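You operate a simulated robot arm through the tools that you are given. There is no shell and no other tool.

The job below is to be done with a simulated robot arm. You get a single attempt, and the scene is never put back.

JOB
Put things in order on the top of the goods table. At the end: the grey block from the top of the goods table stands where the green can stood; the silver steel clip from the top of the goods table stands on top of the brown small carton; the small yellow box stands where the grey block stood; the yellow hand pad stands on top of the purple panel; the green can stands where the yellow hand pad stood; whatever was shut is shut again. Leave all else as you found it, and nothing knocked over.
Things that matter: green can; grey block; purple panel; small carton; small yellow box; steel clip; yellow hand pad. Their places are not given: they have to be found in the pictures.

It is judged by the outcome, as a careful person would: the job done as asked, and still so three seconds after it is handed in. It fails if anything else is knocked over, pushed out of place, dropped, spilled or broken.

ROBOT AND FRAMES
A 6-joint arm with a two-finger gripper, fixed in place. Base frame: the origin is on the floor under the middle of its stand, x ahead of it, y to its left, z up; the work surface is at about z = 80. Lengths are in cm, angles in degrees, forces in N, time in s.
With the tool pointing down near the work surface it reaches from about 10 to 70 cm from the base axis. Its first joint turns from -66.0 to 66.0 degrees. Payload 2.45 kg.
The TCP is the grasp point between the finger pads, 3 cm short of the fingertips. In the tool frame z runs along the fingers and y along their closing line. The gripper opens to 10.6 cm; its body begins 7.9 cm behind the TCP.
Orientation is that of the tool frame in the base frame, as [roll, pitch, yaw] about the fixed x, y, z axes, in that order (R = Rz(yaw) Ry(pitch) Rx(roll)). With the fingers straight down and closing along the base's y, the tool's x points along the base's -x, its y along +y and its z along -z.

CONTROLS
- The arm moves only by the tool drive_tool. Its argument "series" is a list of rows, each a list of 7 numbers: the turn, a rotation vector about the tool's x, y, z in units of 45 degrees (1.0 is 45 degrees), then the shift along the tool's x, y, z in units of 400 mm (1.0 is 400 mm), then the gripper command, from -1 (shut) to 1 (fully open), values between in proportion. In form: [[ax, ay, az, dx, dy, dz, gripper], ...]. A call has 1 to 20 rows; each row is the pose to reach, as a shift and turn from the pose commanded when the call began, along the tool's axes at that moment. A call with a number of a shift or a turn outside -1 to 1 is refused whole. A row lasts 0.2 s, in which the tool goes at most 5 cm and 8.6 degrees; a call with a longer step from one row to the next is refused whole, and so is a gripper value outside its range. A pose out of reach is approached as far as the arm can. The call stops where the force on the tool passes 40 N (or 10 N more than at its start, if that is more) or the arm is blocked; 0.2 s more then pass. Each finger travels about 15.3 cm/s and halts on what it meets, pressing with about 27 N; the grip force reading is that of the motor and also rises with nothing between the fingers. The clock runs only during rows and for 0.2 s after the last one: add rows that repeat a pose to give the fingers time. It gives the time, the measured TCP pose, the force on the tool (base axes), the opening and the grip force at its end, in the units of the frame above (readings bear some noise), with the torque about the TCP (base axes, N m) and any sound that the robot's microphone picked up, and new pictures: "show" is both (left out), scene, wrist or none.
- Cameras (640 x 400 px; columns grow to the right, rows downward): "scene" is fixed at [5.44, 40.96, 140.45]; the picture's right is [-0.81, -0.58, 0.00], its down [-0.33, 0.45, -0.83] and it looks along [0.48, -0.67, -0.56] (base axes); focal length 335 px, centre (320, 200). "wrist" rides on the gripper at [7.6, -0.2, -10.6] in the tool frame; the picture's right is [0.02, 1.00, 0.00], its down [-0.78, 0.02, -0.62] and it looks along [-0.62, 0.01, 0.78] (tool axes); focal length 247 px, centre (320, 200).
- measure_at(camera, pixels): there is no depth. For up to 12 entries [column, row, z] of the newest picture of that camera ("zoom" is the newest enlarged one), the place [x, y] in the base frame at which the ray of that pixel passes the height z, good to about 0.2 cm. The clock stands still meanwhile.
- zoom(camera, box): a new picture of the part [left, top, right, bottom] of that camera's present view, enlarged. The clock stands still meanwhile.
- hand_in(): hands the job in; it is judged then, once.

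Leave the gripper open and the arm clear of the work at the hand-in unless told otherwise.

The tools are called after ">>>" by a JSON object that holds its "name" and its "arguments". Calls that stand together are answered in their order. drive_tool: Moves the arm, as the interface text tells. Its arguments: {"type":"object","properties":{"series":{"type":"array","items":{"type":"array","items":{"type":"number"}}},"show":{"type":"string","enum":["both","scene","wrist","none"]}},"required":["series"]} The other tools are called the same way: measure_at (camera, pixels) gives the place at which the rays of pixels pass given heights; zoom (camera, box) takes an enlarged picture of a part of a camera's view; hand_in () hands the job in.

At the start:

```text
t: 0.0
position: [35.05, -6.02, 118.84]
tool_rot: [-180.0, 0.1, 180.0]
wrist_force: [0.8, -0.1, 0.7]
ft_torque: [0.0, -0.02, -0.03]
width: 10.57
gripper_force: 0.0
```

scene: 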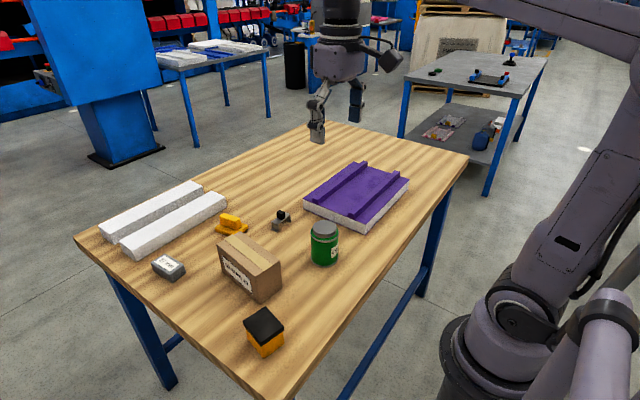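
wrist: 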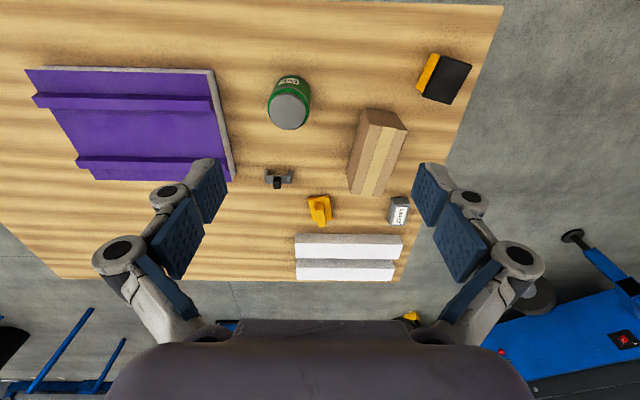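

I see the table with a purple panel, green can, brown carton, grey block, steel clip, and two yellow items (at about (232,222) and (264,332)). I'll zoom in to tell them apart.

>>> {"name": "zoom", "arguments": {"camera": "scene", "box": [200, 190, 360, 290]}}

>>> {"name": "zoom", "arguments": {"camera": "scene", "box": [140, 240, 300, 360]}}

>>> {"name": "zoom", "arguments": {"camera": "wrist", "box": [240, 50, 480, 200]}}

>>> {"name": "zoom", "arguments": {"camera": "wrist", "box": [250, 150, 430, 262]}}

```text
4.00 times, centred on (280, 240) of scene
```

zoom: 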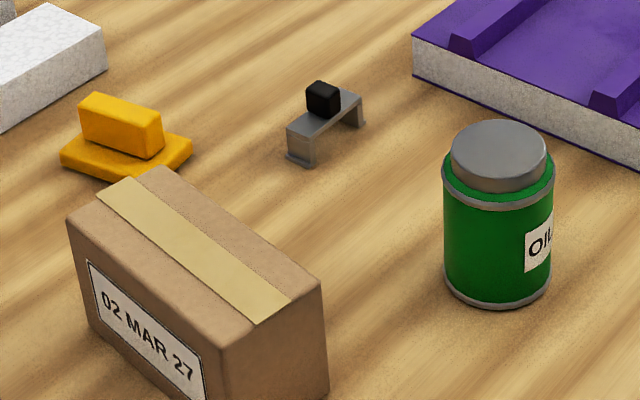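

```text
3.33 times, centred on (220, 300) of scene
```

zoom: 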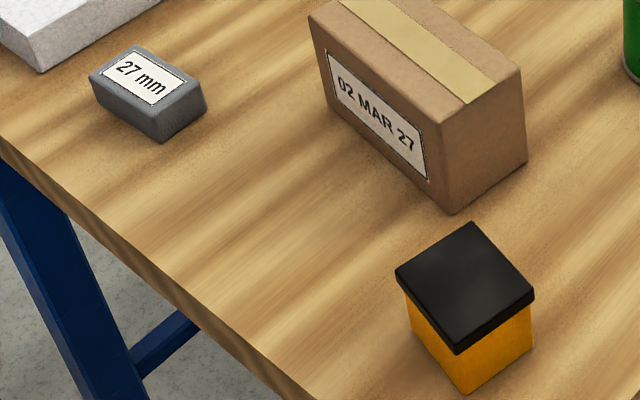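

```text
2.67 times, centred on (360, 125) of wrist
```

zoom: 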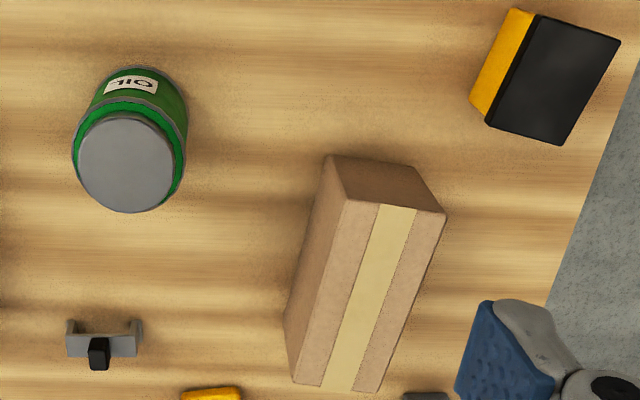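

```text
3.56 times, centred on (340, 206) of wrist
```

zoom: 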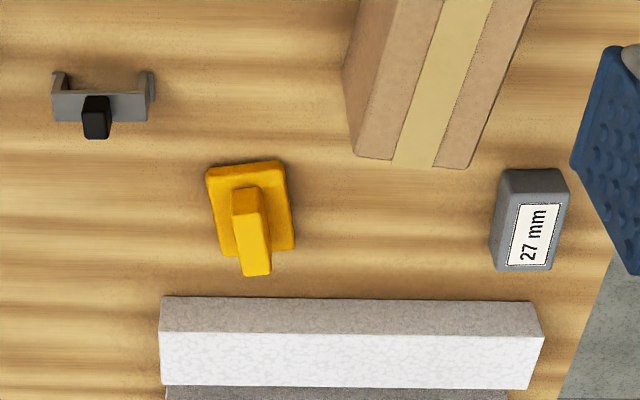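

The yellow piece with a handle ridge looks like the hand pad. The one with the black lid is the small yellow box. The steel clip is the little bridge with a black knob. Next I'll measure base points in both pictures.

>>> {"name": "measure_at", "arguments": {"camera": "scene", "pixels": [[324.3, 266.5, 80], [188, 282.9, 80], [168.5, 271.5, 80], [202.4, 272.1, 80], [280, 357, 80], [275, 304, 80], [216, 227, 80], [231, 236, 80], [272, 229.5, 80], [290.5, 220, 80], [303, 209, 80], [365, 233, 80]]}}

>>> {"name": "measure_at", "arguments": {"camera": "wrist", "pixels": [[288, 110, 90], [305, 78, 80], [265, 171, 80], [292, 171, 80], [308, 197, 80], [330, 196, 80], [332, 220, 80], [314, 222, 80], [389, 225, 83], [408, 197, 83], [416, 94, 86], [447, 104, 86]]}}

>>> {"name": "measure_at", "arguments": {"camera": "wrist", "pixels": [[346, 193, 80], [368, 110, 90], [407, 130, 90], [383, 197, 90], [350, 193, 90], [26, 70, 80], [214, 70, 80], [235, 180, 80], [92, 180, 80], [295, 258, 80], [403, 258, 80], [295, 236, 84]]}}

```text
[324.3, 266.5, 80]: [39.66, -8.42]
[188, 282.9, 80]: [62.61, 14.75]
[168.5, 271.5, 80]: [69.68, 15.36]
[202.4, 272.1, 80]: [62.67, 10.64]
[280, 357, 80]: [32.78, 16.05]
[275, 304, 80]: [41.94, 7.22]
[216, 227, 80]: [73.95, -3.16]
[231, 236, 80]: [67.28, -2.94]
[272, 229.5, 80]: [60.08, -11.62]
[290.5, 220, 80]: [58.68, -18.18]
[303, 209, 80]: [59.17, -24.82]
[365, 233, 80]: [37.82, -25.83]
```

```text
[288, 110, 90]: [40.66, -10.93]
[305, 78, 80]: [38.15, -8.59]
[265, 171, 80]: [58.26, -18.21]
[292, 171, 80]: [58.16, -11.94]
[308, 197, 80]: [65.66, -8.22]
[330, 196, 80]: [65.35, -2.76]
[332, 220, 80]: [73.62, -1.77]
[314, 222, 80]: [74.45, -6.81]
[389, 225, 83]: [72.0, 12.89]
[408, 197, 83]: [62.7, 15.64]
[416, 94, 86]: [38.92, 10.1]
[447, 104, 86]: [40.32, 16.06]
```

```text
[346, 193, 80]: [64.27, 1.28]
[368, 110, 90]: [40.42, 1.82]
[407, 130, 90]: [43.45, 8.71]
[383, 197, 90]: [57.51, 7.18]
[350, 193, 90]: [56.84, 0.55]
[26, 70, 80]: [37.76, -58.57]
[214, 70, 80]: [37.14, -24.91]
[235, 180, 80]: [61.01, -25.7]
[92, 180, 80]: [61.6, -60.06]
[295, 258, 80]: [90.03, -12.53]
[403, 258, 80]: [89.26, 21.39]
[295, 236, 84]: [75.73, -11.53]
```

Rough layout, as (x, y):
- Can: about (41,-10)
- Clip: about (59,-15)
- Hand pad: about (70,-5)
- Grey block: about (66,13)
- Yellow box: about (36,13)
- Carton: about (53,4)

Next I'll move the tool over the middle at (48, 0, 105) for a closer wrist view of the pad, clip and grey block.

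>>> {"name": "drive_tool", "arguments": {"series": [[0, 0, 0, -0.065, 0.03, 0.069, 1], [0, 0, 0, -0.13, 0.06, 0.138, 1], [0, 0, 0, -0.195, 0.09, 0.207, 1], [0, 0, 0, -0.26, 0.12, 0.276, 1], [0, 0, 0, -0.325, 0.15, 0.345, 1], [0, 0, 0, -0.325, 0.15, 0.345, 1]], "show": "both"}}

```text
t: 1.4
position: [47.92, 0.18, 105.15]
tool_rot: [-180.0, 0.1, -179.9]
wrist_force: [-0.3, 0.4, 0.1]
ft_torque: [0.0, -0.03, -0.03]
width: 10.59
gripper_force: 0.1
```

scene: 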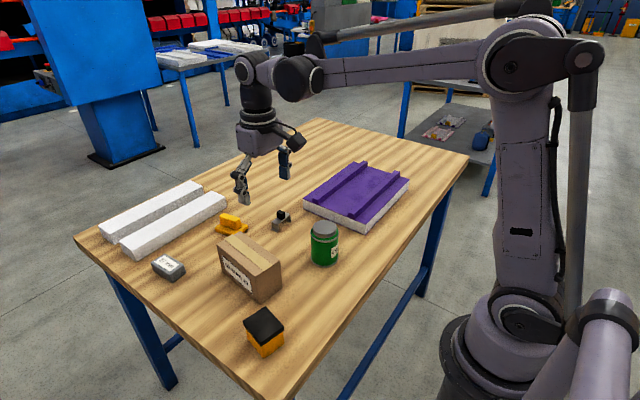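
wrist: 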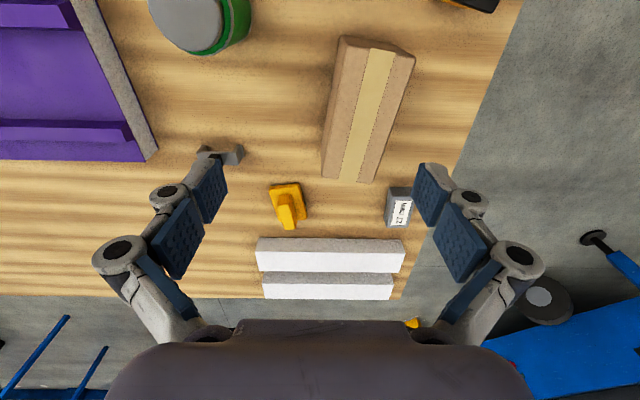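

The pad is at about (288,205) and the grey block at about (399,208) in the wrist view. I'll zoom in on each, plus the carton.

>>> {"name": "zoom", "arguments": {"camera": "wrist", "box": [340, 170, 436, 230]}}

>>> {"name": "zoom", "arguments": {"camera": "wrist", "box": [240, 170, 336, 230]}}

>>> {"name": "zoom", "arguments": {"camera": "scene", "box": [200, 195, 280, 245]}}

>>> {"name": "zoom", "arguments": {"camera": "scene", "box": [290, 150, 420, 240]}}

```text
6.67 times, centred on (388, 200) of wrist
```

zoom: 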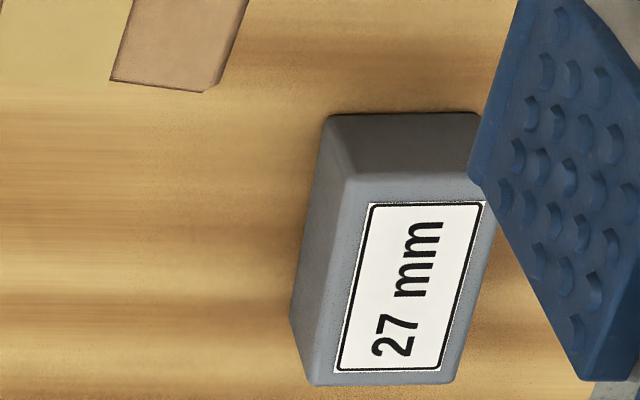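

```text
6.67 times, centred on (288, 200) of wrist
```

zoom: 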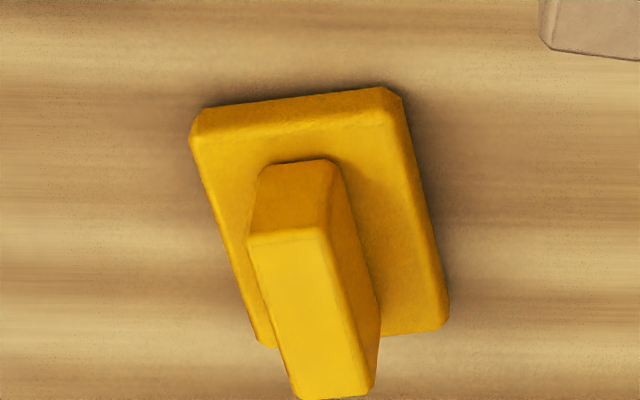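

```text
8.00 times, centred on (240, 220) of scene
```

zoom: 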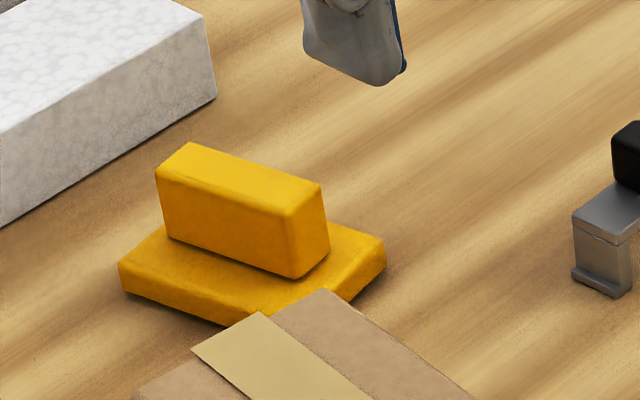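

```text
4.44 times, centred on (355, 195) of scene
```

zoom: 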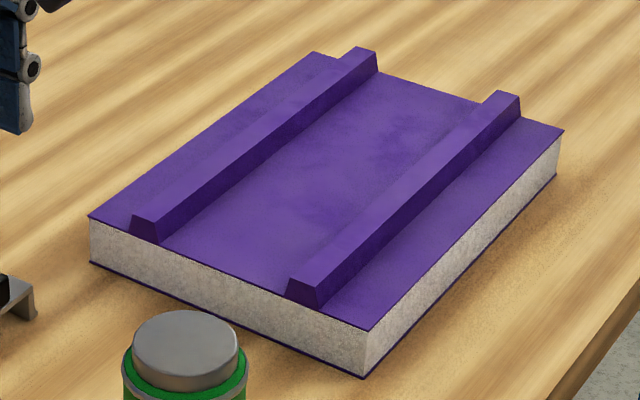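

The panel has two ribs along y with a flat lane between them. The pad is a slab with a handle ridge. I'll measure the pad corners, the grey block corners and the panel and ribs at several heights.

>>> {"name": "measure_at", "arguments": {"camera": "wrist", "pixels": [[270, 186.2, 80], [298.8, 183.5, 80], [307.5, 217.7, 80], [279.3, 221.75, 82], [277.05, 205.5, 84], [288.75, 204.5, 84], [296.25, 229.25, 84], [284.5, 230, 84], [277.05, 205.5, 86], [288.75, 204.5, 86], [296.25, 229.25, 86], [284.5, 230, 86]]}}

>>> {"name": "measure_at", "arguments": {"camera": "scene", "pixels": [[223.75, 212.75, 84], [219.4, 216, 84], [236.25, 221.9, 84], [240.25, 218.1, 84], [223.75, 212.75, 86], [219.4, 216, 86], [236.25, 221.9, 86], [240.25, 218.1, 86], [214.75, 230.6, 80], [248.1, 228.1, 80], [229, 235.6, 80], [228, 235.6, 80]]}}

>>> {"name": "measure_at", "arguments": {"camera": "wrist", "pixels": [[389, 187, 80], [411, 187, 80], [384, 218, 80], [387, 227.5, 83], [393, 197.5, 83], [413, 200, 83], [407, 227, 83], [384, 218, 81], [387, 227.5, 84], [393, 197.5, 84], [413, 200, 84], [407, 227, 84]]}}

>>> {"name": "measure_at", "arguments": {"camera": "scene", "pixels": [[167, 263.1, 83], [181.1, 253.5, 83], [200, 262.5, 83], [188, 273.6, 83], [167, 263.1, 84], [181.1, 253.5, 84], [200, 262.5, 84], [188, 273.6, 84], [168.5, 271.5, 80], [188, 282.9, 80], [202.4, 272.1, 80]]}}

>>> {"name": "measure_at", "arguments": {"camera": "scene", "pixels": [[310.25, 209.4, 80], [310.25, 199.1, 83], [310.25, 199.1, 84], [371.9, 234.8, 80], [373, 224.5, 83], [373, 224.5, 84], [319.6, 204.1, 84], [326, 204, 84], [354.6, 215.8, 84], [362, 218, 84], [402.6, 170.9, 84], [416.7, 179.1, 84]]}}

```text
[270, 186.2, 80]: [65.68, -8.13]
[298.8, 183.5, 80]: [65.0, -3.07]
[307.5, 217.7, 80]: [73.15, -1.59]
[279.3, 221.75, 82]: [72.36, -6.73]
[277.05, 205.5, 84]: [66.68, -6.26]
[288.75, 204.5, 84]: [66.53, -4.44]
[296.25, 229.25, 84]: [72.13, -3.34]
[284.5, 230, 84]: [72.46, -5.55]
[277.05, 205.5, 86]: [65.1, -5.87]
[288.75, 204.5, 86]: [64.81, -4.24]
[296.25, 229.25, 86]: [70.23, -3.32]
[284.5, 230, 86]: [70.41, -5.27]
```

```text
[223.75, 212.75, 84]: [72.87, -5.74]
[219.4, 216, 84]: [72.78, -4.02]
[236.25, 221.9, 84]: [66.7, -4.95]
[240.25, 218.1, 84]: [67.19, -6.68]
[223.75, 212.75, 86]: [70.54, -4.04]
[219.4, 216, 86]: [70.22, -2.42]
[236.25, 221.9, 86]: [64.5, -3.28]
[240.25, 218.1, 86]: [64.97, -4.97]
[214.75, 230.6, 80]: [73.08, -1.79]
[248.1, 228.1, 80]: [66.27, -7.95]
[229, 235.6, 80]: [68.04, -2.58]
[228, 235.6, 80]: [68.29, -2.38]
```

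```text
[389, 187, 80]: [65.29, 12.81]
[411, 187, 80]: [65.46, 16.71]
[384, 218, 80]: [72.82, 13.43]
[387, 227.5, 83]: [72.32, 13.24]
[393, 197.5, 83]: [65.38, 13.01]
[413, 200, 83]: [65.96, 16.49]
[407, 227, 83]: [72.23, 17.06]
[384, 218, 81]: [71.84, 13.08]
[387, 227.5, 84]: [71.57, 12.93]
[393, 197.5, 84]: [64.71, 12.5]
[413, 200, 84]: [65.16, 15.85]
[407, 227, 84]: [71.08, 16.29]
```

```text
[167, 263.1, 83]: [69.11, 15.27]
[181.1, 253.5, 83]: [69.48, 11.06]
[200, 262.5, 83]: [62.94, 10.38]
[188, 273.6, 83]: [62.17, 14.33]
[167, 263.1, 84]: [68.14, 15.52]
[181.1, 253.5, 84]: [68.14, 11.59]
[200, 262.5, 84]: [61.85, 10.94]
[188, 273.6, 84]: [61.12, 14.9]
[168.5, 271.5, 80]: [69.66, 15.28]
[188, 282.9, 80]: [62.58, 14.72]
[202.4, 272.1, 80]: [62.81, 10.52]
```

```text
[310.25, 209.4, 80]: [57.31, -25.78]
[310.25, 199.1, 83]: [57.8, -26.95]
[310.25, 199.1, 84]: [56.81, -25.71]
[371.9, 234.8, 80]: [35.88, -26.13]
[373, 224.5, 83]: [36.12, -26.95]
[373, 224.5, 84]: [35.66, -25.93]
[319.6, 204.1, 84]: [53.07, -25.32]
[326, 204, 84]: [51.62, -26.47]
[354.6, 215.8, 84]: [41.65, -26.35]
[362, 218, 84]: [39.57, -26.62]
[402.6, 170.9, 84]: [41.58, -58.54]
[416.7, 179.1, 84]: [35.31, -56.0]
```

Some of the zoom boxes were widened to keep the picture shape, so my scene pixels for the grey block and the panel were shifted sideways. I'm re-measuring both with corrected pixels.

>>> {"name": "measure_at", "arguments": {"camera": "scene", "pixels": [[151, 263.1, 83], [165.1, 253.5, 83], [184, 262.5, 83], [172, 273.6, 83], [151, 263.1, 84], [165.1, 253.5, 84], [184, 262.5, 84], [172, 273.6, 84], [152.5, 271.5, 80], [172, 282.9, 80], [186.4, 272.1, 80]]}}

>>> {"name": "measure_at", "arguments": {"camera": "scene", "pixels": [[303.25, 209.2, 80], [303.25, 198.8, 83], [303.25, 198.8, 84], [364.9, 234.8, 80], [365.8, 224.3, 83], [365.8, 224.3, 84], [312.25, 203.5, 83], [319, 204.7, 83], [347.1, 216.8, 83], [355, 218.6, 83], [409.7, 179.25, 83], [353.9, 161.7, 83]]}}

>>> {"name": "measure_at", "arguments": {"camera": "scene", "pixels": [[263.5, 358.5, 80], [242.9, 321.9, 86], [262, 325, 86], [286.5, 330, 86], [265.3, 307.2, 86], [260, 345.5, 86]]}}

```text
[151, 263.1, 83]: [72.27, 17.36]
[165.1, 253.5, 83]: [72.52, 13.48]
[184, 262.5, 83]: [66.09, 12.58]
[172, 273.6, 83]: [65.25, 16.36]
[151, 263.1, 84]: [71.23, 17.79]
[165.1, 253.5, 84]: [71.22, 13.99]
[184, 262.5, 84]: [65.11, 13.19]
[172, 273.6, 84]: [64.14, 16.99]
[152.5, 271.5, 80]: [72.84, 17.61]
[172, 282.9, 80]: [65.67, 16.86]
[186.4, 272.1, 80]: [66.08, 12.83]
```

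```text
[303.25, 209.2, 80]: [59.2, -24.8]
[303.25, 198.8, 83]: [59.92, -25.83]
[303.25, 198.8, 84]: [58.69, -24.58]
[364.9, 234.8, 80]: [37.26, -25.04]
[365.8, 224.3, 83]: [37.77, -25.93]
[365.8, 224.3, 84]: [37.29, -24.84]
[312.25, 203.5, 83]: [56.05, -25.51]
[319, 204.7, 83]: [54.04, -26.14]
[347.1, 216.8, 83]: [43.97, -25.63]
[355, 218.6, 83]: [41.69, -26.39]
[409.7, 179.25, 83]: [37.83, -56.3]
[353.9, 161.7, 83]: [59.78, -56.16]
```

```text
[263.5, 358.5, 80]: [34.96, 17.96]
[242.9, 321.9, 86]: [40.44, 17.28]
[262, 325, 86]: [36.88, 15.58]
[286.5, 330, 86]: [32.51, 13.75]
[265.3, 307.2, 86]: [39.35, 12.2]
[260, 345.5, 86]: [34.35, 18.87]
```

The corrected values agree:
- **Grey block:** centre about (69.1, 15.2), yaw about 5°.
- **Pad:** centre about (69.5, -4.9), yaw about 9.5°.
- **Panel:** top at about z=83.8, with the flat lane at x≈43.5–53.3.

Next I'll pull back to about (25, 0, 105) for a closer look at the can, the yellow box, the clip and the carton.

>>> {"name": "drive_tool", "arguments": {"series": [[0, 0, 0, 0.115, 0, 0, 1], [0, 0, 0, 0.23, 0, 0, 1], [0, 0, 0, 0.345, 0, 0, 1], [0, 0, 0, 0.46, 0, 0, 1], [0, 0, 0, 0.575, 0, 0, 1], [0, 0, 0, 0.575, 0, 0, 1]], "show": "both"}}

```text
t: 2.8
position: [24.93, -0.09, 104.85]
tool_rot: [-180.0, 0.0, -180.0]
wrist_force: [-1.3, 0.0, 0.2]
ft_torque: [-0.03, -0.01, -0.02]
width: 10.62
gripper_force: 0.1
```

scene: 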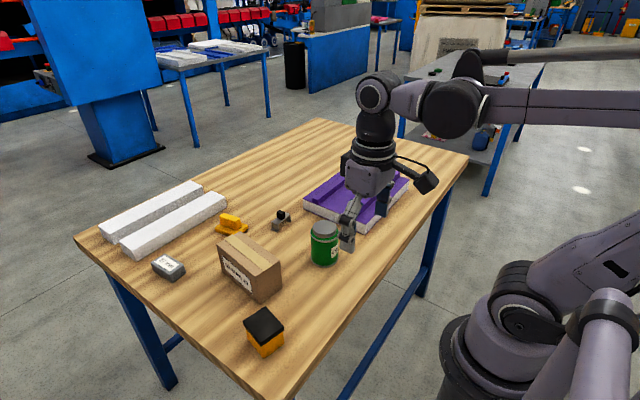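
wrist: 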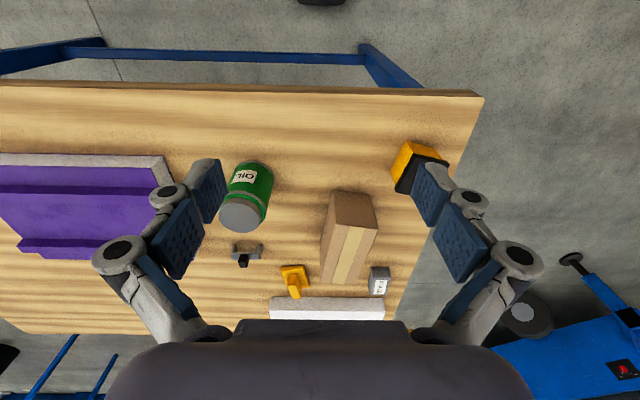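

>>> {"name": "zoom", "arguments": {"camera": "wrist", "box": [200, 150, 296, 210]}}

>>> {"name": "zoom", "arguments": {"camera": "wrist", "box": [208, 210, 304, 270]}}

>>> {"name": "zoom", "arguments": {"camera": "wrist", "box": [304, 185, 400, 245]}}

>>> {"name": "zoom", "arguments": {"camera": "wrist", "box": [372, 130, 468, 190]}}

>>> {"name": "zoom", "arguments": {"camera": "scene", "box": [264, 205, 360, 265]}}

>>> {"name": "zoom", "arguments": {"camera": "scene", "box": [220, 300, 316, 360]}}

>>> {"name": "zoom", "arguments": {"camera": "scene", "box": [200, 225, 312, 305]}}

```text
6.67 times, centred on (248, 180) of wrist
```

zoom: 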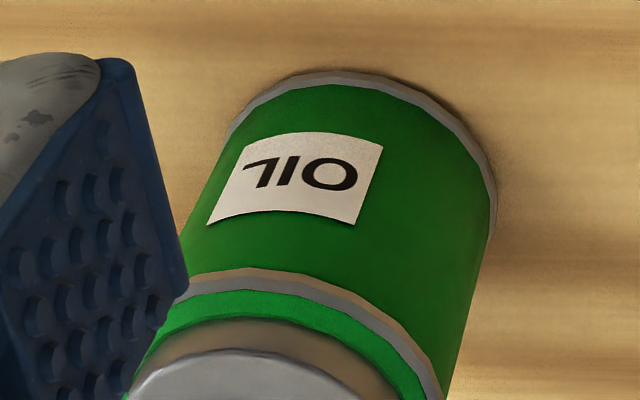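

```text
6.67 times, centred on (256, 240) of wrist
```

zoom: 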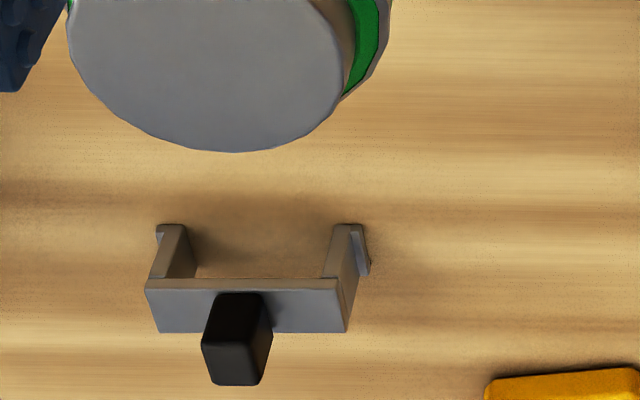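

```text
6.67 times, centred on (352, 215) of wrist
```

zoom: 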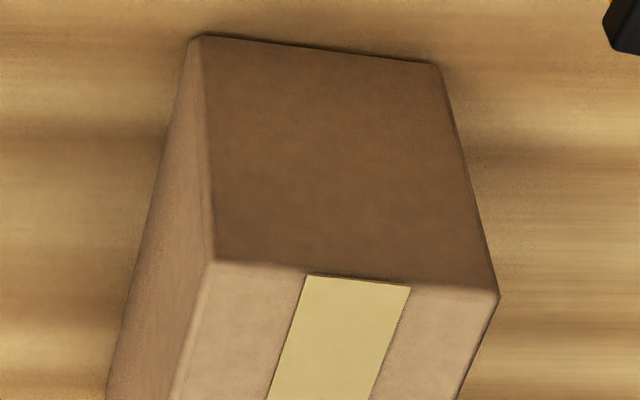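

```text
6.67 times, centred on (420, 160) of wrist
```

zoom: 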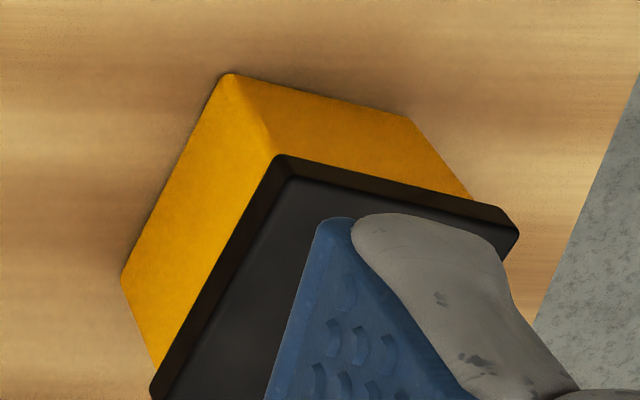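

```text
6.67 times, centred on (312, 235) of scene
```

zoom: 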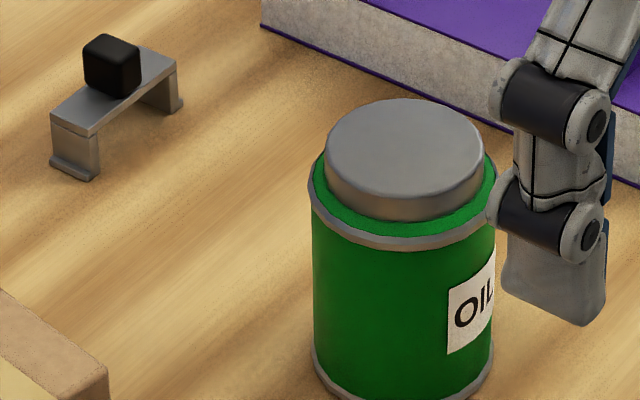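

```text
6.67 times, centred on (268, 330) of scene
```

zoom: 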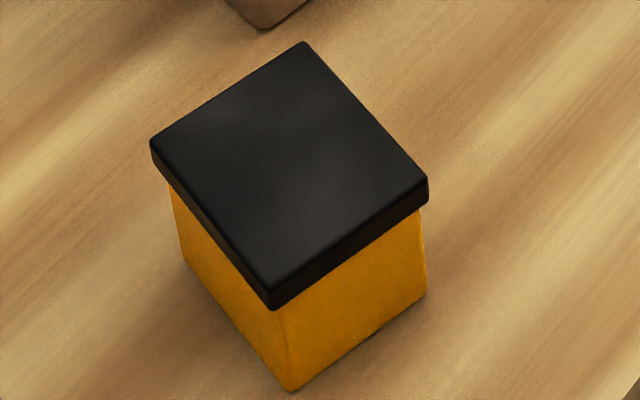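

```text
5.00 times, centred on (256, 265) of scene
```

zoom: 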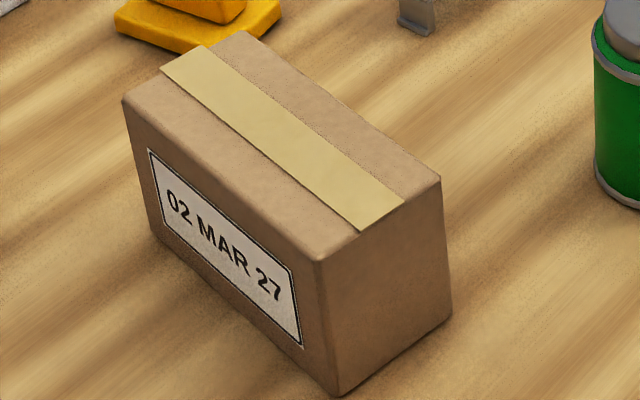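

I have clean outlines of the can, clip, carton and box. I'll measure their base and top points in both cameras.

>>> {"name": "measure_at", "arguments": {"camera": "scene", "pixels": [[324.75, 227.3, 89], [324.75, 227.3, 90], [324.75, 227.3, 91], [324.25, 267, 80], [310.75, 261.25, 80], [337.75, 260, 80], [312.75, 227.5, 90], [336.6, 227.5, 90], [324.75, 219.7, 90], [324.75, 234.7, 90]]}}

>>> {"name": "measure_at", "arguments": {"camera": "wrist", "pixels": [[234.2, 170.25, 80], [251, 160.8, 80], [274.55, 181.5, 80], [218.2, 214.5, 90], [243.25, 232.8, 90], [259.75, 219, 90], [229.75, 252.75, 83], [259, 252.45, 83], [232, 259.8, 83], [260, 259.8, 83], [232, 244, 80], [263.5, 250.5, 80]]}}

>>> {"name": "measure_at", "arguments": {"camera": "scene", "pixels": [[271.5, 222.25, 83], [276.75, 225.5, 83], [290.5, 214.3, 83], [271.5, 222.25, 84], [276.75, 225.5, 84], [290.5, 214.3, 84], [278.25, 231.7, 80], [271.5, 229, 80], [291.4, 220.75, 80]]}}

>>> {"name": "measure_at", "arguments": {"camera": "wrist", "pixels": [[332.5, 190.7, 80], [370, 194.75, 80], [335.5, 224.3, 88], [378.7, 229.25, 88], [335.5, 224.3, 90], [378.7, 229.25, 90], [406.5, 141.25, 80], [433.5, 148, 80], [390.3, 171.25, 80], [414.5, 154, 86], [414.5, 154, 87]]}}

>>> {"name": "measure_at", "arguments": {"camera": "scene", "pixels": [[256, 277.4, 89], [280, 260.4, 89], [239.4, 231.6, 89], [216.6, 244.6, 89], [260, 304, 80], [282.4, 288.6, 80], [223, 272, 80]]}}

>>> {"name": "measure_at", "arguments": {"camera": "scene", "pixels": [[265.45, 306.45, 86], [242.8, 321, 86], [260.5, 343.8, 86], [283.75, 327.75, 86], [265.45, 306.45, 87], [242.8, 321, 87], [260.5, 343.8, 87], [283.75, 327.75, 87], [263.8, 358.5, 80], [283.75, 344.25, 80], [247.75, 339.3, 80]]}}

```text
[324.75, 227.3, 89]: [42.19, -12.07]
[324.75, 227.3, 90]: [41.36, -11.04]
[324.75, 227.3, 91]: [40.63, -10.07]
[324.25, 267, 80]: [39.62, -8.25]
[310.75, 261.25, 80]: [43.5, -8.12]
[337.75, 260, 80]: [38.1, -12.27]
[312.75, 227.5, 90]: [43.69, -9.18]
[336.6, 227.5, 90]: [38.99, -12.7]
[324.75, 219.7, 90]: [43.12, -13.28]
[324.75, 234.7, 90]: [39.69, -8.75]
```

```text
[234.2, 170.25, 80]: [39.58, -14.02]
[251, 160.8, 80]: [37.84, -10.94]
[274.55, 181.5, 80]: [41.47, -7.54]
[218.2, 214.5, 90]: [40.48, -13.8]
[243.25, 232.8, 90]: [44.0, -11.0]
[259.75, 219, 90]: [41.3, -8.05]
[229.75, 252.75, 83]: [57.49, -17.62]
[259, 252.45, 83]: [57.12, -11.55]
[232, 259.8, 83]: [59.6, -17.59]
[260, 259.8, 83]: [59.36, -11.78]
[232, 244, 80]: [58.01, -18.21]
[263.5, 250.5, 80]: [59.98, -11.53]
```

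```text
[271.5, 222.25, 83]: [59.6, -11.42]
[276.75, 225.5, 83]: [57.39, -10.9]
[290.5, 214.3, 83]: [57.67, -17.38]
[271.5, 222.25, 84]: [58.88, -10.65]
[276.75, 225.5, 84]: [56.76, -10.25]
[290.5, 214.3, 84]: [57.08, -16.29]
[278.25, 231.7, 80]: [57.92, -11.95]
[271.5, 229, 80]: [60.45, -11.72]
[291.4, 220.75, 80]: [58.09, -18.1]
```

```text
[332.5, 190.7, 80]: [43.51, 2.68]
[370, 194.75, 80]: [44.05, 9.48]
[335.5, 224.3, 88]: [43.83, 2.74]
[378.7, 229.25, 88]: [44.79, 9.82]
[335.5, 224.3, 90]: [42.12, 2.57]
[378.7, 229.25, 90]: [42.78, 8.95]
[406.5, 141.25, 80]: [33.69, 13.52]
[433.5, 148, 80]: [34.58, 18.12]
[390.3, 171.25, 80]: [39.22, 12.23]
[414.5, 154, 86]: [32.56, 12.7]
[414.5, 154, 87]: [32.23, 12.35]
```

```text
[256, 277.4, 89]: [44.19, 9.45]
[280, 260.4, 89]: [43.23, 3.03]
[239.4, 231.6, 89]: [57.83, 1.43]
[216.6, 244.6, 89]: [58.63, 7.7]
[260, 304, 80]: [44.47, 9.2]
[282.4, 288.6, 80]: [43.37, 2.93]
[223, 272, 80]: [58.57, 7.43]
```

```text
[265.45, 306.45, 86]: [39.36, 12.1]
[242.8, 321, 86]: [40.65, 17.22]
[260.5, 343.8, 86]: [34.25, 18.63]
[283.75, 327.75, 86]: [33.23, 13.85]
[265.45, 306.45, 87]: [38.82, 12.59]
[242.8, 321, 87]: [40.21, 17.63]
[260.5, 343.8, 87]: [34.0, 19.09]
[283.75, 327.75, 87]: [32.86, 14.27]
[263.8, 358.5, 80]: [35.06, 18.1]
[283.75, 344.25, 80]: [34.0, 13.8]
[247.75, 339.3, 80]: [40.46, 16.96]
```

Measured:
- **Can:** centre (41.1,-10.9), radius 3.4, top about z=90.
- **Carton:** centre (51,5.3), top about z=88.8, long axis at -7°.
- **Yellow box:** centre (37.15,15.3), yaw about -14°, lid top about z=85.5.
- **Clip:** about (58.5,-14.8), along y.

I'll start with the pad. First I move over to (52,-4.85,98) with the gripper half open.

>>> {"name": "drive_tool", "arguments": {"series": [[0, 0, 0, -0.113, -0.02, 0.029, 0], [0, 0, 0, -0.225, -0.04, 0.058, 0], [0, 0, 0, -0.338, -0.06, 0.087, 0], [0, 0, 0, -0.45, -0.08, 0.117, 0], [0, 0, 0, -0.563, -0.1, 0.146, 0], [0, 0, 0, -0.675, -0.121, 0.175, 0], [0, 0, 0, -0.675, -0.121, 0.175, 0]], "show": "wrist"}}

```text
t: 4.4
position: [52.24, -4.82, 98.03]
tool_rot: [-180.0, 0.2, 179.9]
wrist_force: [-0.5, 0.3, -0.2]
ft_torque: [-0.01, 0.01, 0.03]
width: 5.33
gripper_force: 0.0
```

wrist: 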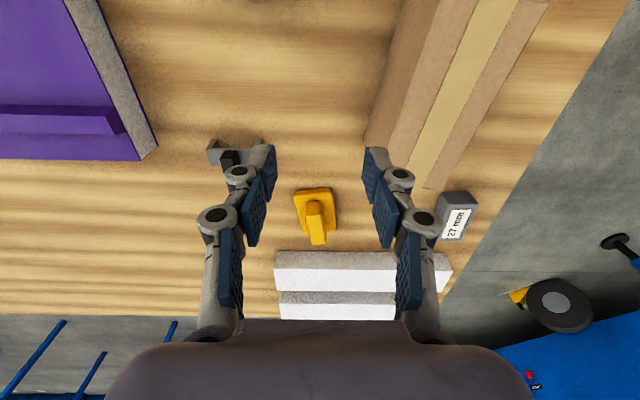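

The pad sits between the fingers at about (316,212). I'll zoom once to refine its centre and yaw.

>>> {"name": "zoom", "arguments": {"camera": "wrist", "box": [276, 180, 356, 230]}}

>>> {"name": "zoom", "arguments": {"camera": "wrist", "box": [264, 200, 360, 260]}}

```text
8.00 times, centred on (316, 205) of wrist
```

zoom: 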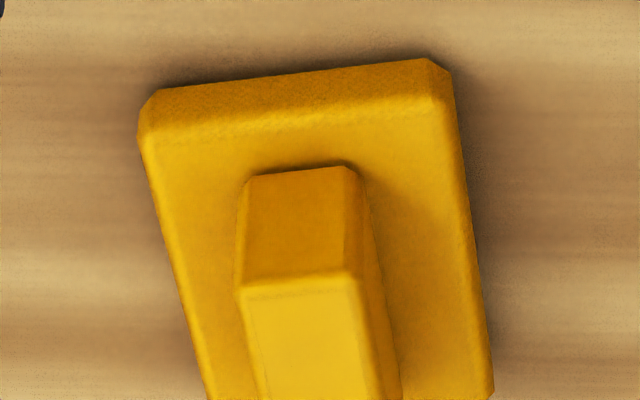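

```text
6.67 times, centred on (312, 230) of wrist
```

zoom: 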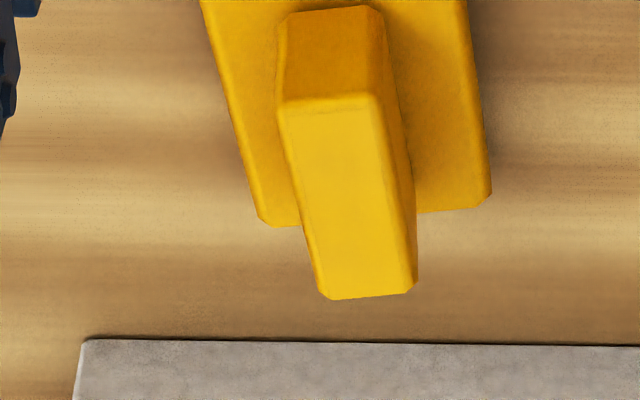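

>>> {"name": "measure_at", "arguments": {"camera": "wrist", "pixels": [[294.75, 191.9, 80], [331, 187.5, 80], [337.5, 229.25, 80.3], [303.3, 233.3, 80.7], [306.6, 202.1, 81.3], [319.75, 201, 81.3], [305.9, 216.2, 84.5], [320.3, 214.1, 84.5], [312.75, 244.7, 84.5], [326.25, 242.75, 84.5]]}}

```text
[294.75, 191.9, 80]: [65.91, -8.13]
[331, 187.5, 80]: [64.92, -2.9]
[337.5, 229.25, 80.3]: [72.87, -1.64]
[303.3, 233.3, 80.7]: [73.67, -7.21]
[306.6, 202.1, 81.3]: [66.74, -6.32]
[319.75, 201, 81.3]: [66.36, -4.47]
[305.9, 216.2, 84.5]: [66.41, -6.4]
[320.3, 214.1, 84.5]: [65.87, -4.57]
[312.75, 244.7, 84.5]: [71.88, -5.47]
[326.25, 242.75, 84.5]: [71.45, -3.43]
```

Refined: pad centre (69.3,-4.95), yaw about 10.5°, handle top about z=84. Next I move above it, turn 10.5°, and check the arm reaches that far.

>>> {"name": "drive_tool", "arguments": {"series": [[0, 0, -0.06, -0.106, -0.001, 0.04, 0], [0, 0, -0.12, -0.212, -0.002, 0.08, 0], [0, 0, -0.18, -0.318, -0.003, 0.12, 0], [0, 0, -0.233, -0.424, -0.003, 0.15, 0], [0, 0, -0.233, -0.424, -0.003, 0.15, 0]], "show": "both"}}

```text
t: 5.6
position: [68.67, -4.66, 92.03]
tool_rot: [-180.0, 0.0, -169.3]
wrist_force: [0.3, 0.3, 0.2]
ft_torque: [0.03, -0.01, -0.04]
width: 5.29
gripper_force: 0.1
```

scene: 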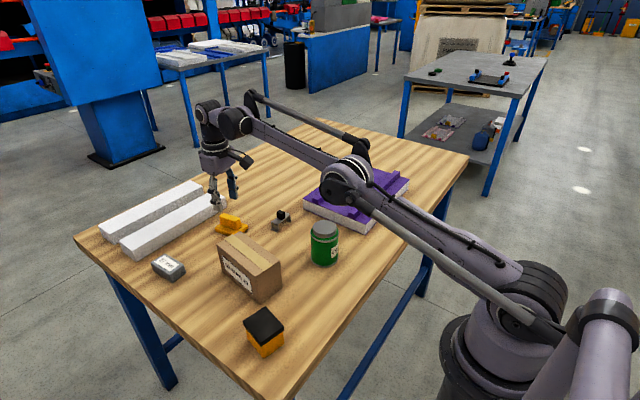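
wrist: 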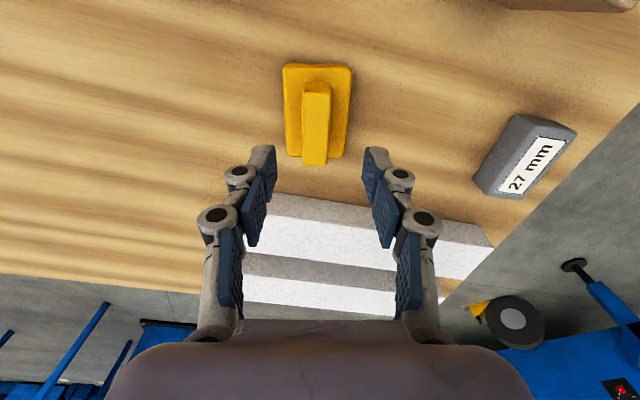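

The tool reads (68.67,-4.66,92.0). I'll check the handle top and its centre in this closer view before going down.

>>> {"name": "measure_at", "arguments": {"camera": "wrist", "pixels": [[303, 92, 84], [331, 92, 84], [302, 164, 84], [328, 164, 84], [286, 66, 80], [350, 68, 80], [342, 157, 80.5], [290, 155, 80.5], [322, 128, 84]]}}

>>> {"name": "zoom", "arguments": {"camera": "wrist", "box": [256, 50, 384, 180]}}

```text
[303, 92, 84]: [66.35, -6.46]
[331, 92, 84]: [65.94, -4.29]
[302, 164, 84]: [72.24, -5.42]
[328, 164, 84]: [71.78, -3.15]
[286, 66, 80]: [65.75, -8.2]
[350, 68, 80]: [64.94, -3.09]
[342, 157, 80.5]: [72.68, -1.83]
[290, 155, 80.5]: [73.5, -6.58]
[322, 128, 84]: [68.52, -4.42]
```

```text
3.08 times, centred on (320, 115) of wrist
```

zoom: 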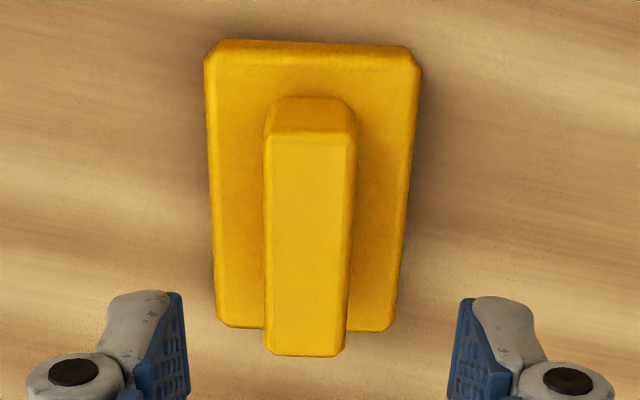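

Camera and readout agree that the tool is about 0.3 cm short of the command, so I'll hold a moment to see whether it settles.

>>> {"name": "drive_tool", "arguments": {"series": [[0, 0, 0, 0, 0, 0, 0], [0, 0, 0, 0, 0, 0, 0], [0, 0, 0, 0, 0, 0, 0]], "show": "none"}}

```text
t: 6.4
position: [68.82, -4.75, 92.12]
tool_rot: [-179.9, 0.1, -169.5]
wrist_force: [0.1, -0.3, 0.0]
ft_torque: [-0.01, 0.0, 0.02]
width: 5.32
gripper_force: 0.0
```

It reads (68.82,-4.75,92.1), a small offset. Next I descend with a small correction to z≈84.8 and close on the handle.

>>> {"name": "drive_tool", "arguments": {"series": [[0, 0, 0, -0.0055, -0.0048, 0.06, 0], [0, 0, 0, -0.0055, -0.0048, 0.12, 0], [0, 0, 0, -0.0055, -0.0048, 0.16, 0], [0, 0, 0, -0.0055, -0.0048, 0.181, -0.2], [0, 0, 0, -0.0055, -0.0048, 0.181, -0.4], [0, 0, 0, -0.0055, -0.0048, 0.181, -0.6], [0, 0, 0, -0.0055, -0.0048, 0.181, -1], [0, 0, 0, -0.0055, -0.0048, 0.181, -1]], "show": "both"}}

```text
t: 8.2
position: [69.22, -4.96, 84.76]
tool_rot: [179.9, 0.2, -169.4]
wrist_force: [0.6, -0.1, 0.1]
ft_torque: [0.03, 0.0, 0.0]
width: 2.08
gripper_force: 27.1
```

scene: 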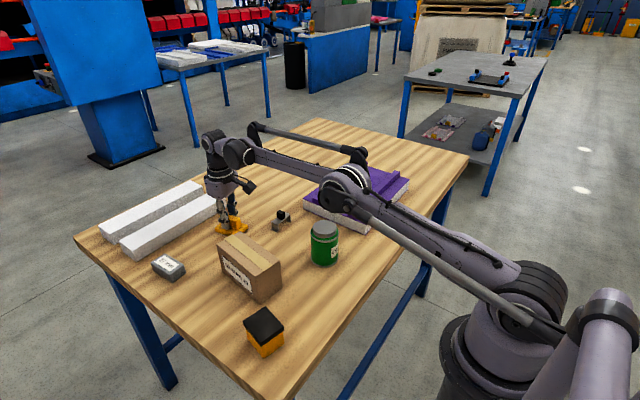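
wrist: 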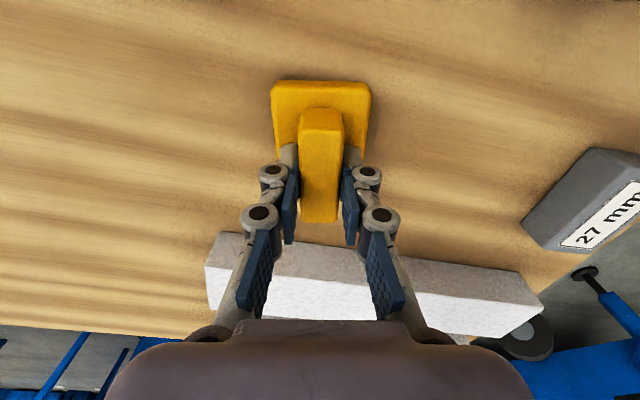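

Gripped: width 2.08, force 27 N, TCP at (69.2,-4.96). Next I lift straight up by 15 cm and check the pad comes along.

>>> {"name": "drive_tool", "arguments": {"series": [[0, 0, 0, 0, 0, -0.03, -1], [0, 0, 0, 0, 0, -0.1, -1], [0, 0, 0, 0, 0, -0.2, -1], [0, 0, 0, 0, 0, -0.3, -1], [0, 0, 0, 0, 0, -0.375, -1], [0, 0, 0, 0, 0, -0.375, -1]], "show": "both"}}

```text
t: 9.6
position: [67.2, -5.02, 98.83]
tool_rot: [179.9, 0.2, -169.5]
wrist_force: [0.3, 0.0, -0.8]
ft_torque: [-0.02, 0.02, 0.03]
width: 2.09
gripper_force: 27.0
out of reach, approached as far as the arm can: row 3, 4, 5, 6
```

scene: 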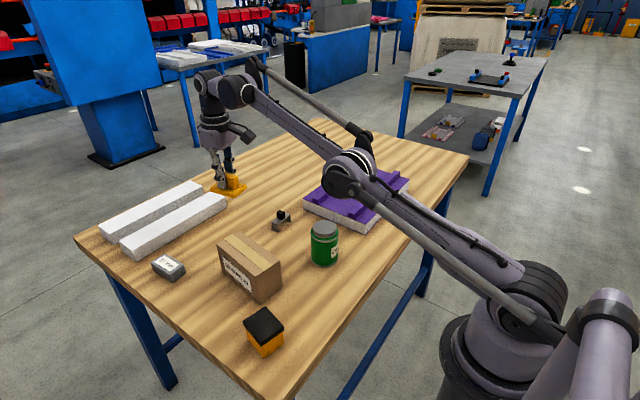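
wrist: 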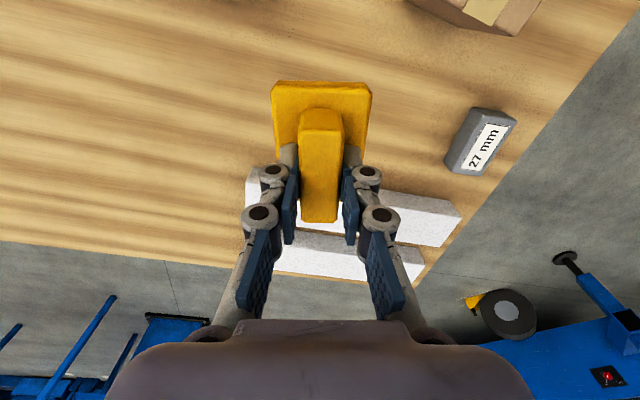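

The pad is lifted cleanly. At this height the reach ends at about r=67, so from now on I'll keep high moves closer in. Next I swing over to the panel at about (50,-36), turning 45° clockwise on the way.

>>> {"name": "drive_tool", "arguments": {"series": [[0, 0, 0.11, 0.068, -0.074, 0, -1], [0, 0, 0.22, 0.136, -0.149, 0, -1], [0, 0, 0.33, 0.205, -0.224, 0, -1], [0, 0, 0.44, 0.273, -0.299, 0, -1], [0, 0, 0.55, 0.341, -0.374, 0, -1], [0, 0, 0.66, 0.409, -0.449, 0, -1], [0, 0, 0.77, 0.478, -0.524, 0, -1], [0, 0, 0.88, 0.546, -0.599, 0, -1], [0, 0, 1.0, 0.614, -0.674, 0, -1], [0, 0, 1.0, 0.614, -0.674, 0, -1]], "show": "both"}}

```text
t: 11.8
position: [51.69, -38.14, 101.76]
tool_rot: [179.9, 0.0, 145.5]
wrist_force: [-0.1, 0.2, -0.5]
ft_torque: [0.0, -0.01, 0.01]
width: 2.1
gripper_force: 27.1
out of reach, approached as far as the arm can: row 1, 2, 3, 4, 5, 6, 7, 8, 9, 10
```

scene: 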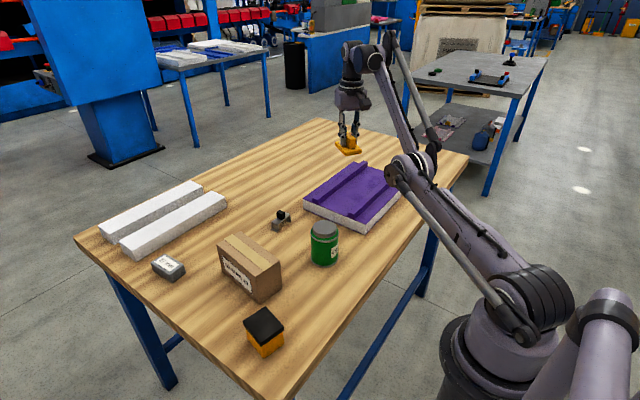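
wrist: 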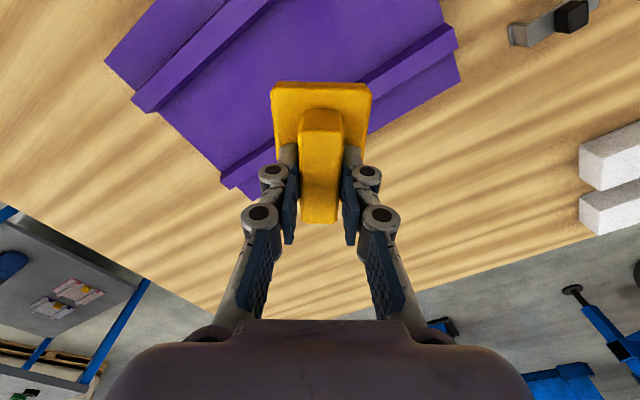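

The readout gives (51.7,-38.1,101.8), a bit off what I asked for, and all rows were flagged as out of reach. I'll hold briefly to see where it settles.

>>> {"name": "drive_tool", "arguments": {"series": [[0, 0, 0, 0, 0, 0, -1], [0, 0, 0, 0, 0, 0, -1], [0, 0, 0, 0, 0, 0, -1]], "show": "none"}}

```text
t: 12.6
position: [51.68, -38.27, 101.76]
tool_rot: [179.9, 0.1, 145.5]
wrist_force: [-0.9, 0.1, -0.2]
ft_torque: [-0.02, 0.01, 0.02]
width: 2.12
gripper_force: 26.9
```

It holds steady, so the commanded pose is now this one. From here the panel and ribs are visible, so I'll zoom in to measure the lane between the ribs.

>>> {"name": "zoom", "arguments": {"camera": "wrist", "box": [100, 0, 480, 210]}}

```text
1.68 times, centred on (290, 105) of wrist
```

zoom: 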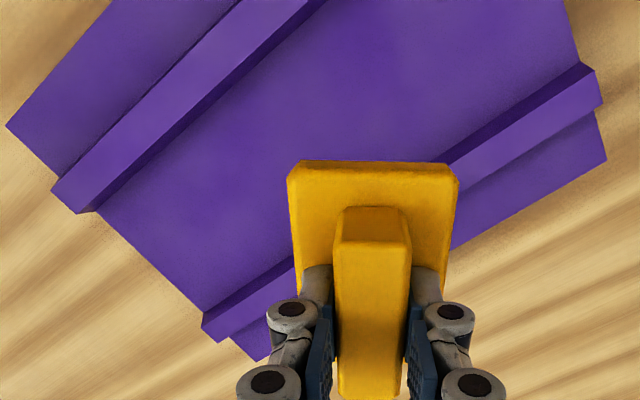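

>>> {"name": "measure_at", "arguments": {"camera": "zoom", "pixels": [[445, 163, 83.8], [583, 63, 83.8], [203, 315, 83.8], [295, 255, 83.8], [97, 212, 83.8], [200, 118, 83.8], [320, 8, 83.8], [6, 125, 83.8], [252, 360, 83.8], [607, 158, 83.8]]}}

```text
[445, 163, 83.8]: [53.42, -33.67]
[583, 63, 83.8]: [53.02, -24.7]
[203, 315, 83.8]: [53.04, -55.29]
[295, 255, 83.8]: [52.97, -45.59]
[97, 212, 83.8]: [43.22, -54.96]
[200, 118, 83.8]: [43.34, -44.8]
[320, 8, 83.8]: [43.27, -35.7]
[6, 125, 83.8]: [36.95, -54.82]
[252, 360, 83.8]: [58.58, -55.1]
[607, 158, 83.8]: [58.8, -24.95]
```

The lane runs from x=43.3 to 53.1 and the panel spans y=-25 to -55, so the pad goes at (48.2,-40). Next I move there, lower to z≈97 and turn another 45°.

>>> {"name": "drive_tool", "arguments": {"series": [[0, 0, 0.167, 0.0077, -0.0144, 0.02, -1], [0, 0, 0.334, 0.0154, -0.0288, 0.04, -1], [0, 0, 0.5, 0.0231, -0.0432, 0.06, -1], [0, 0, 0.667, 0.0308, -0.0576, 0.08, -1], [0, 0, 0.834, 0.0385, -0.072, 0.1, -1], [0, 0, 1.0, 0.0462, -0.0863, 0.119, -1], [0, 0, 1.0, 0.0462, -0.0863, 0.119, -1]], "show": "both"}}

```text
t: 14.2
position: [50.72, -42.29, 99.0]
tool_rot: [179.9, -0.1, 100.3]
wrist_force: [-0.1, -0.5, -0.6]
ft_torque: [-0.07, 0.03, 0.02]
width: 2.08
gripper_force: 26.5
out of reach, approached as far as the arm can: row 1, 2, 3, 4, 5, 6, 7
```

scene: 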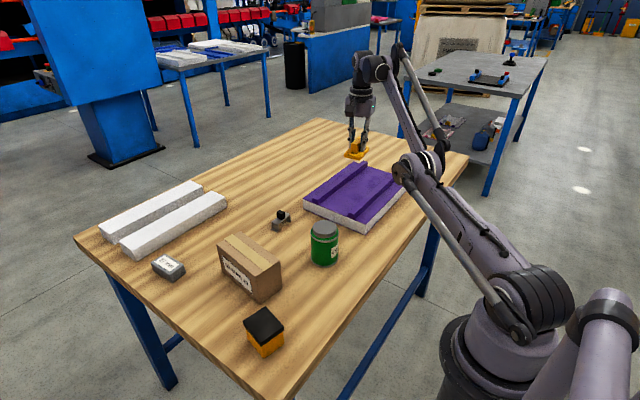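
wrist: 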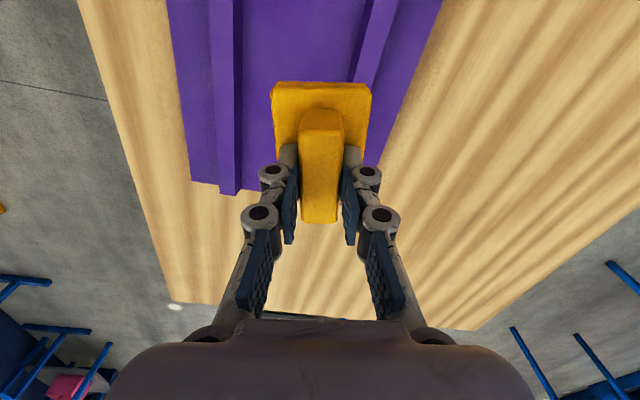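

It ended up about 3 cm outward and 2 cm higher than asked, again flagged. I'll test a small pure inward shift without turning to see how it responds.

>>> {"name": "drive_tool", "arguments": {"series": [[0, 0, 0, 0.0338, -0.0258, 0.025, -1], [0, 0, 0, 0.0677, -0.0516, 0.05, -1], [0, 0, 0, 0.0677, -0.0516, 0.05, -1], [0, 0, 0, 0.0677, -0.0516, 0.05, -1]], "show": "none"}}

```text
t: 15.2
position: [50.84, -42.35, 99.08]
tool_rot: [179.9, -0.2, 100.5]
wrist_force: [-1.3, 0.3, -0.6]
ft_torque: [0.04, -0.02, -0.02]
width: 2.09
gripper_force: 26.8
out of reach, approached as far as the arm can: row 1, 2, 3, 4
```

It didn't move at all, so the arm seems stuck in its fully stretched posture, at the elbow singularity. A straight downward move should bend the elbow out of it. The pad's underside is about 10 cm above the panel, so I'll lower 5 cm.

>>> {"name": "drive_tool", "arguments": {"series": [[0, 0, 0, 0, 0, 0.03, -1], [0, 0, 0, 0, 0, 0.06, -1], [0, 0, 0, 0, 0, 0.09, -1], [0, 0, 0, 0, 0, 0.125, -1], [0, 0, 0, 0, 0, 0.125, -1], [0, 0, 0, 0, 0, 0.125, -1]], "show": "none"}}

```text
t: 16.6
position: [52.3, -43.5, 94.71]
tool_rot: [179.9, -0.1, 100.5]
wrist_force: [0.6, -0.3, -0.9]
ft_torque: [0.02, -0.01, -0.02]
width: 2.1
gripper_force: 26.9
out of reach, approached as far as the arm can: row 1, 2, 3, 4, 5, 6
```

The tool slid along the outer reach limit to (52.3,-43.5,94.7), so the elbow is still straight. To bend it, I'll tilt the tool 15° with the fingertips toward the robot while pulling the TCP inward about 5 cm. That keeps the wrist roughly still and forces the elbow to fold.

>>> {"name": "drive_tool", "arguments": {"series": [[0.071, 0.085, 0, 0.033, -0.028, -0.005, -1], [0.142, 0.171, 0, 0.067, -0.055, -0.012, -1], [0.213, 0.256, 0, 0.1, -0.083, -0.0175, -1], [0.213, 0.256, 0, 0.1, -0.083, -0.0175, -1], [0.213, 0.256, 0, 0.1, -0.083, -0.0175, -1]], "show": "both"}}

```text
t: 17.8
position: [48.12, -40.03, 95.32]
tool_rot: [-170.5, -11.5, 99.6]
wrist_force: [-0.7, 0.4, -0.6]
ft_torque: [0.02, 0.02, 0.0]
width: 2.1
gripper_force: 27.3
out of reach, approached as far as the arm can: row 3, 4, 5
```

scene: 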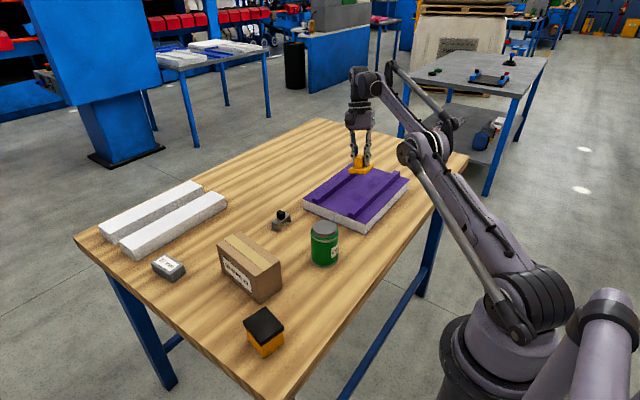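
wrist: 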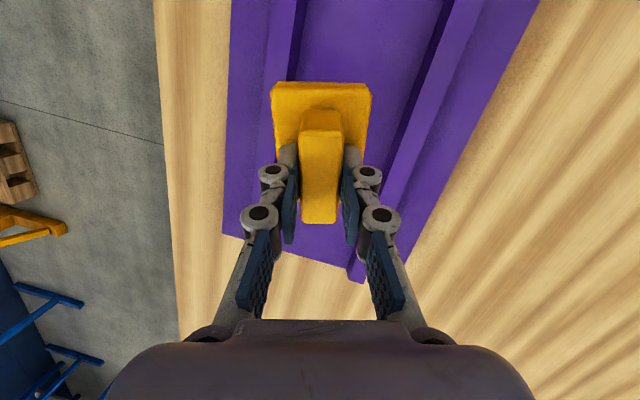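

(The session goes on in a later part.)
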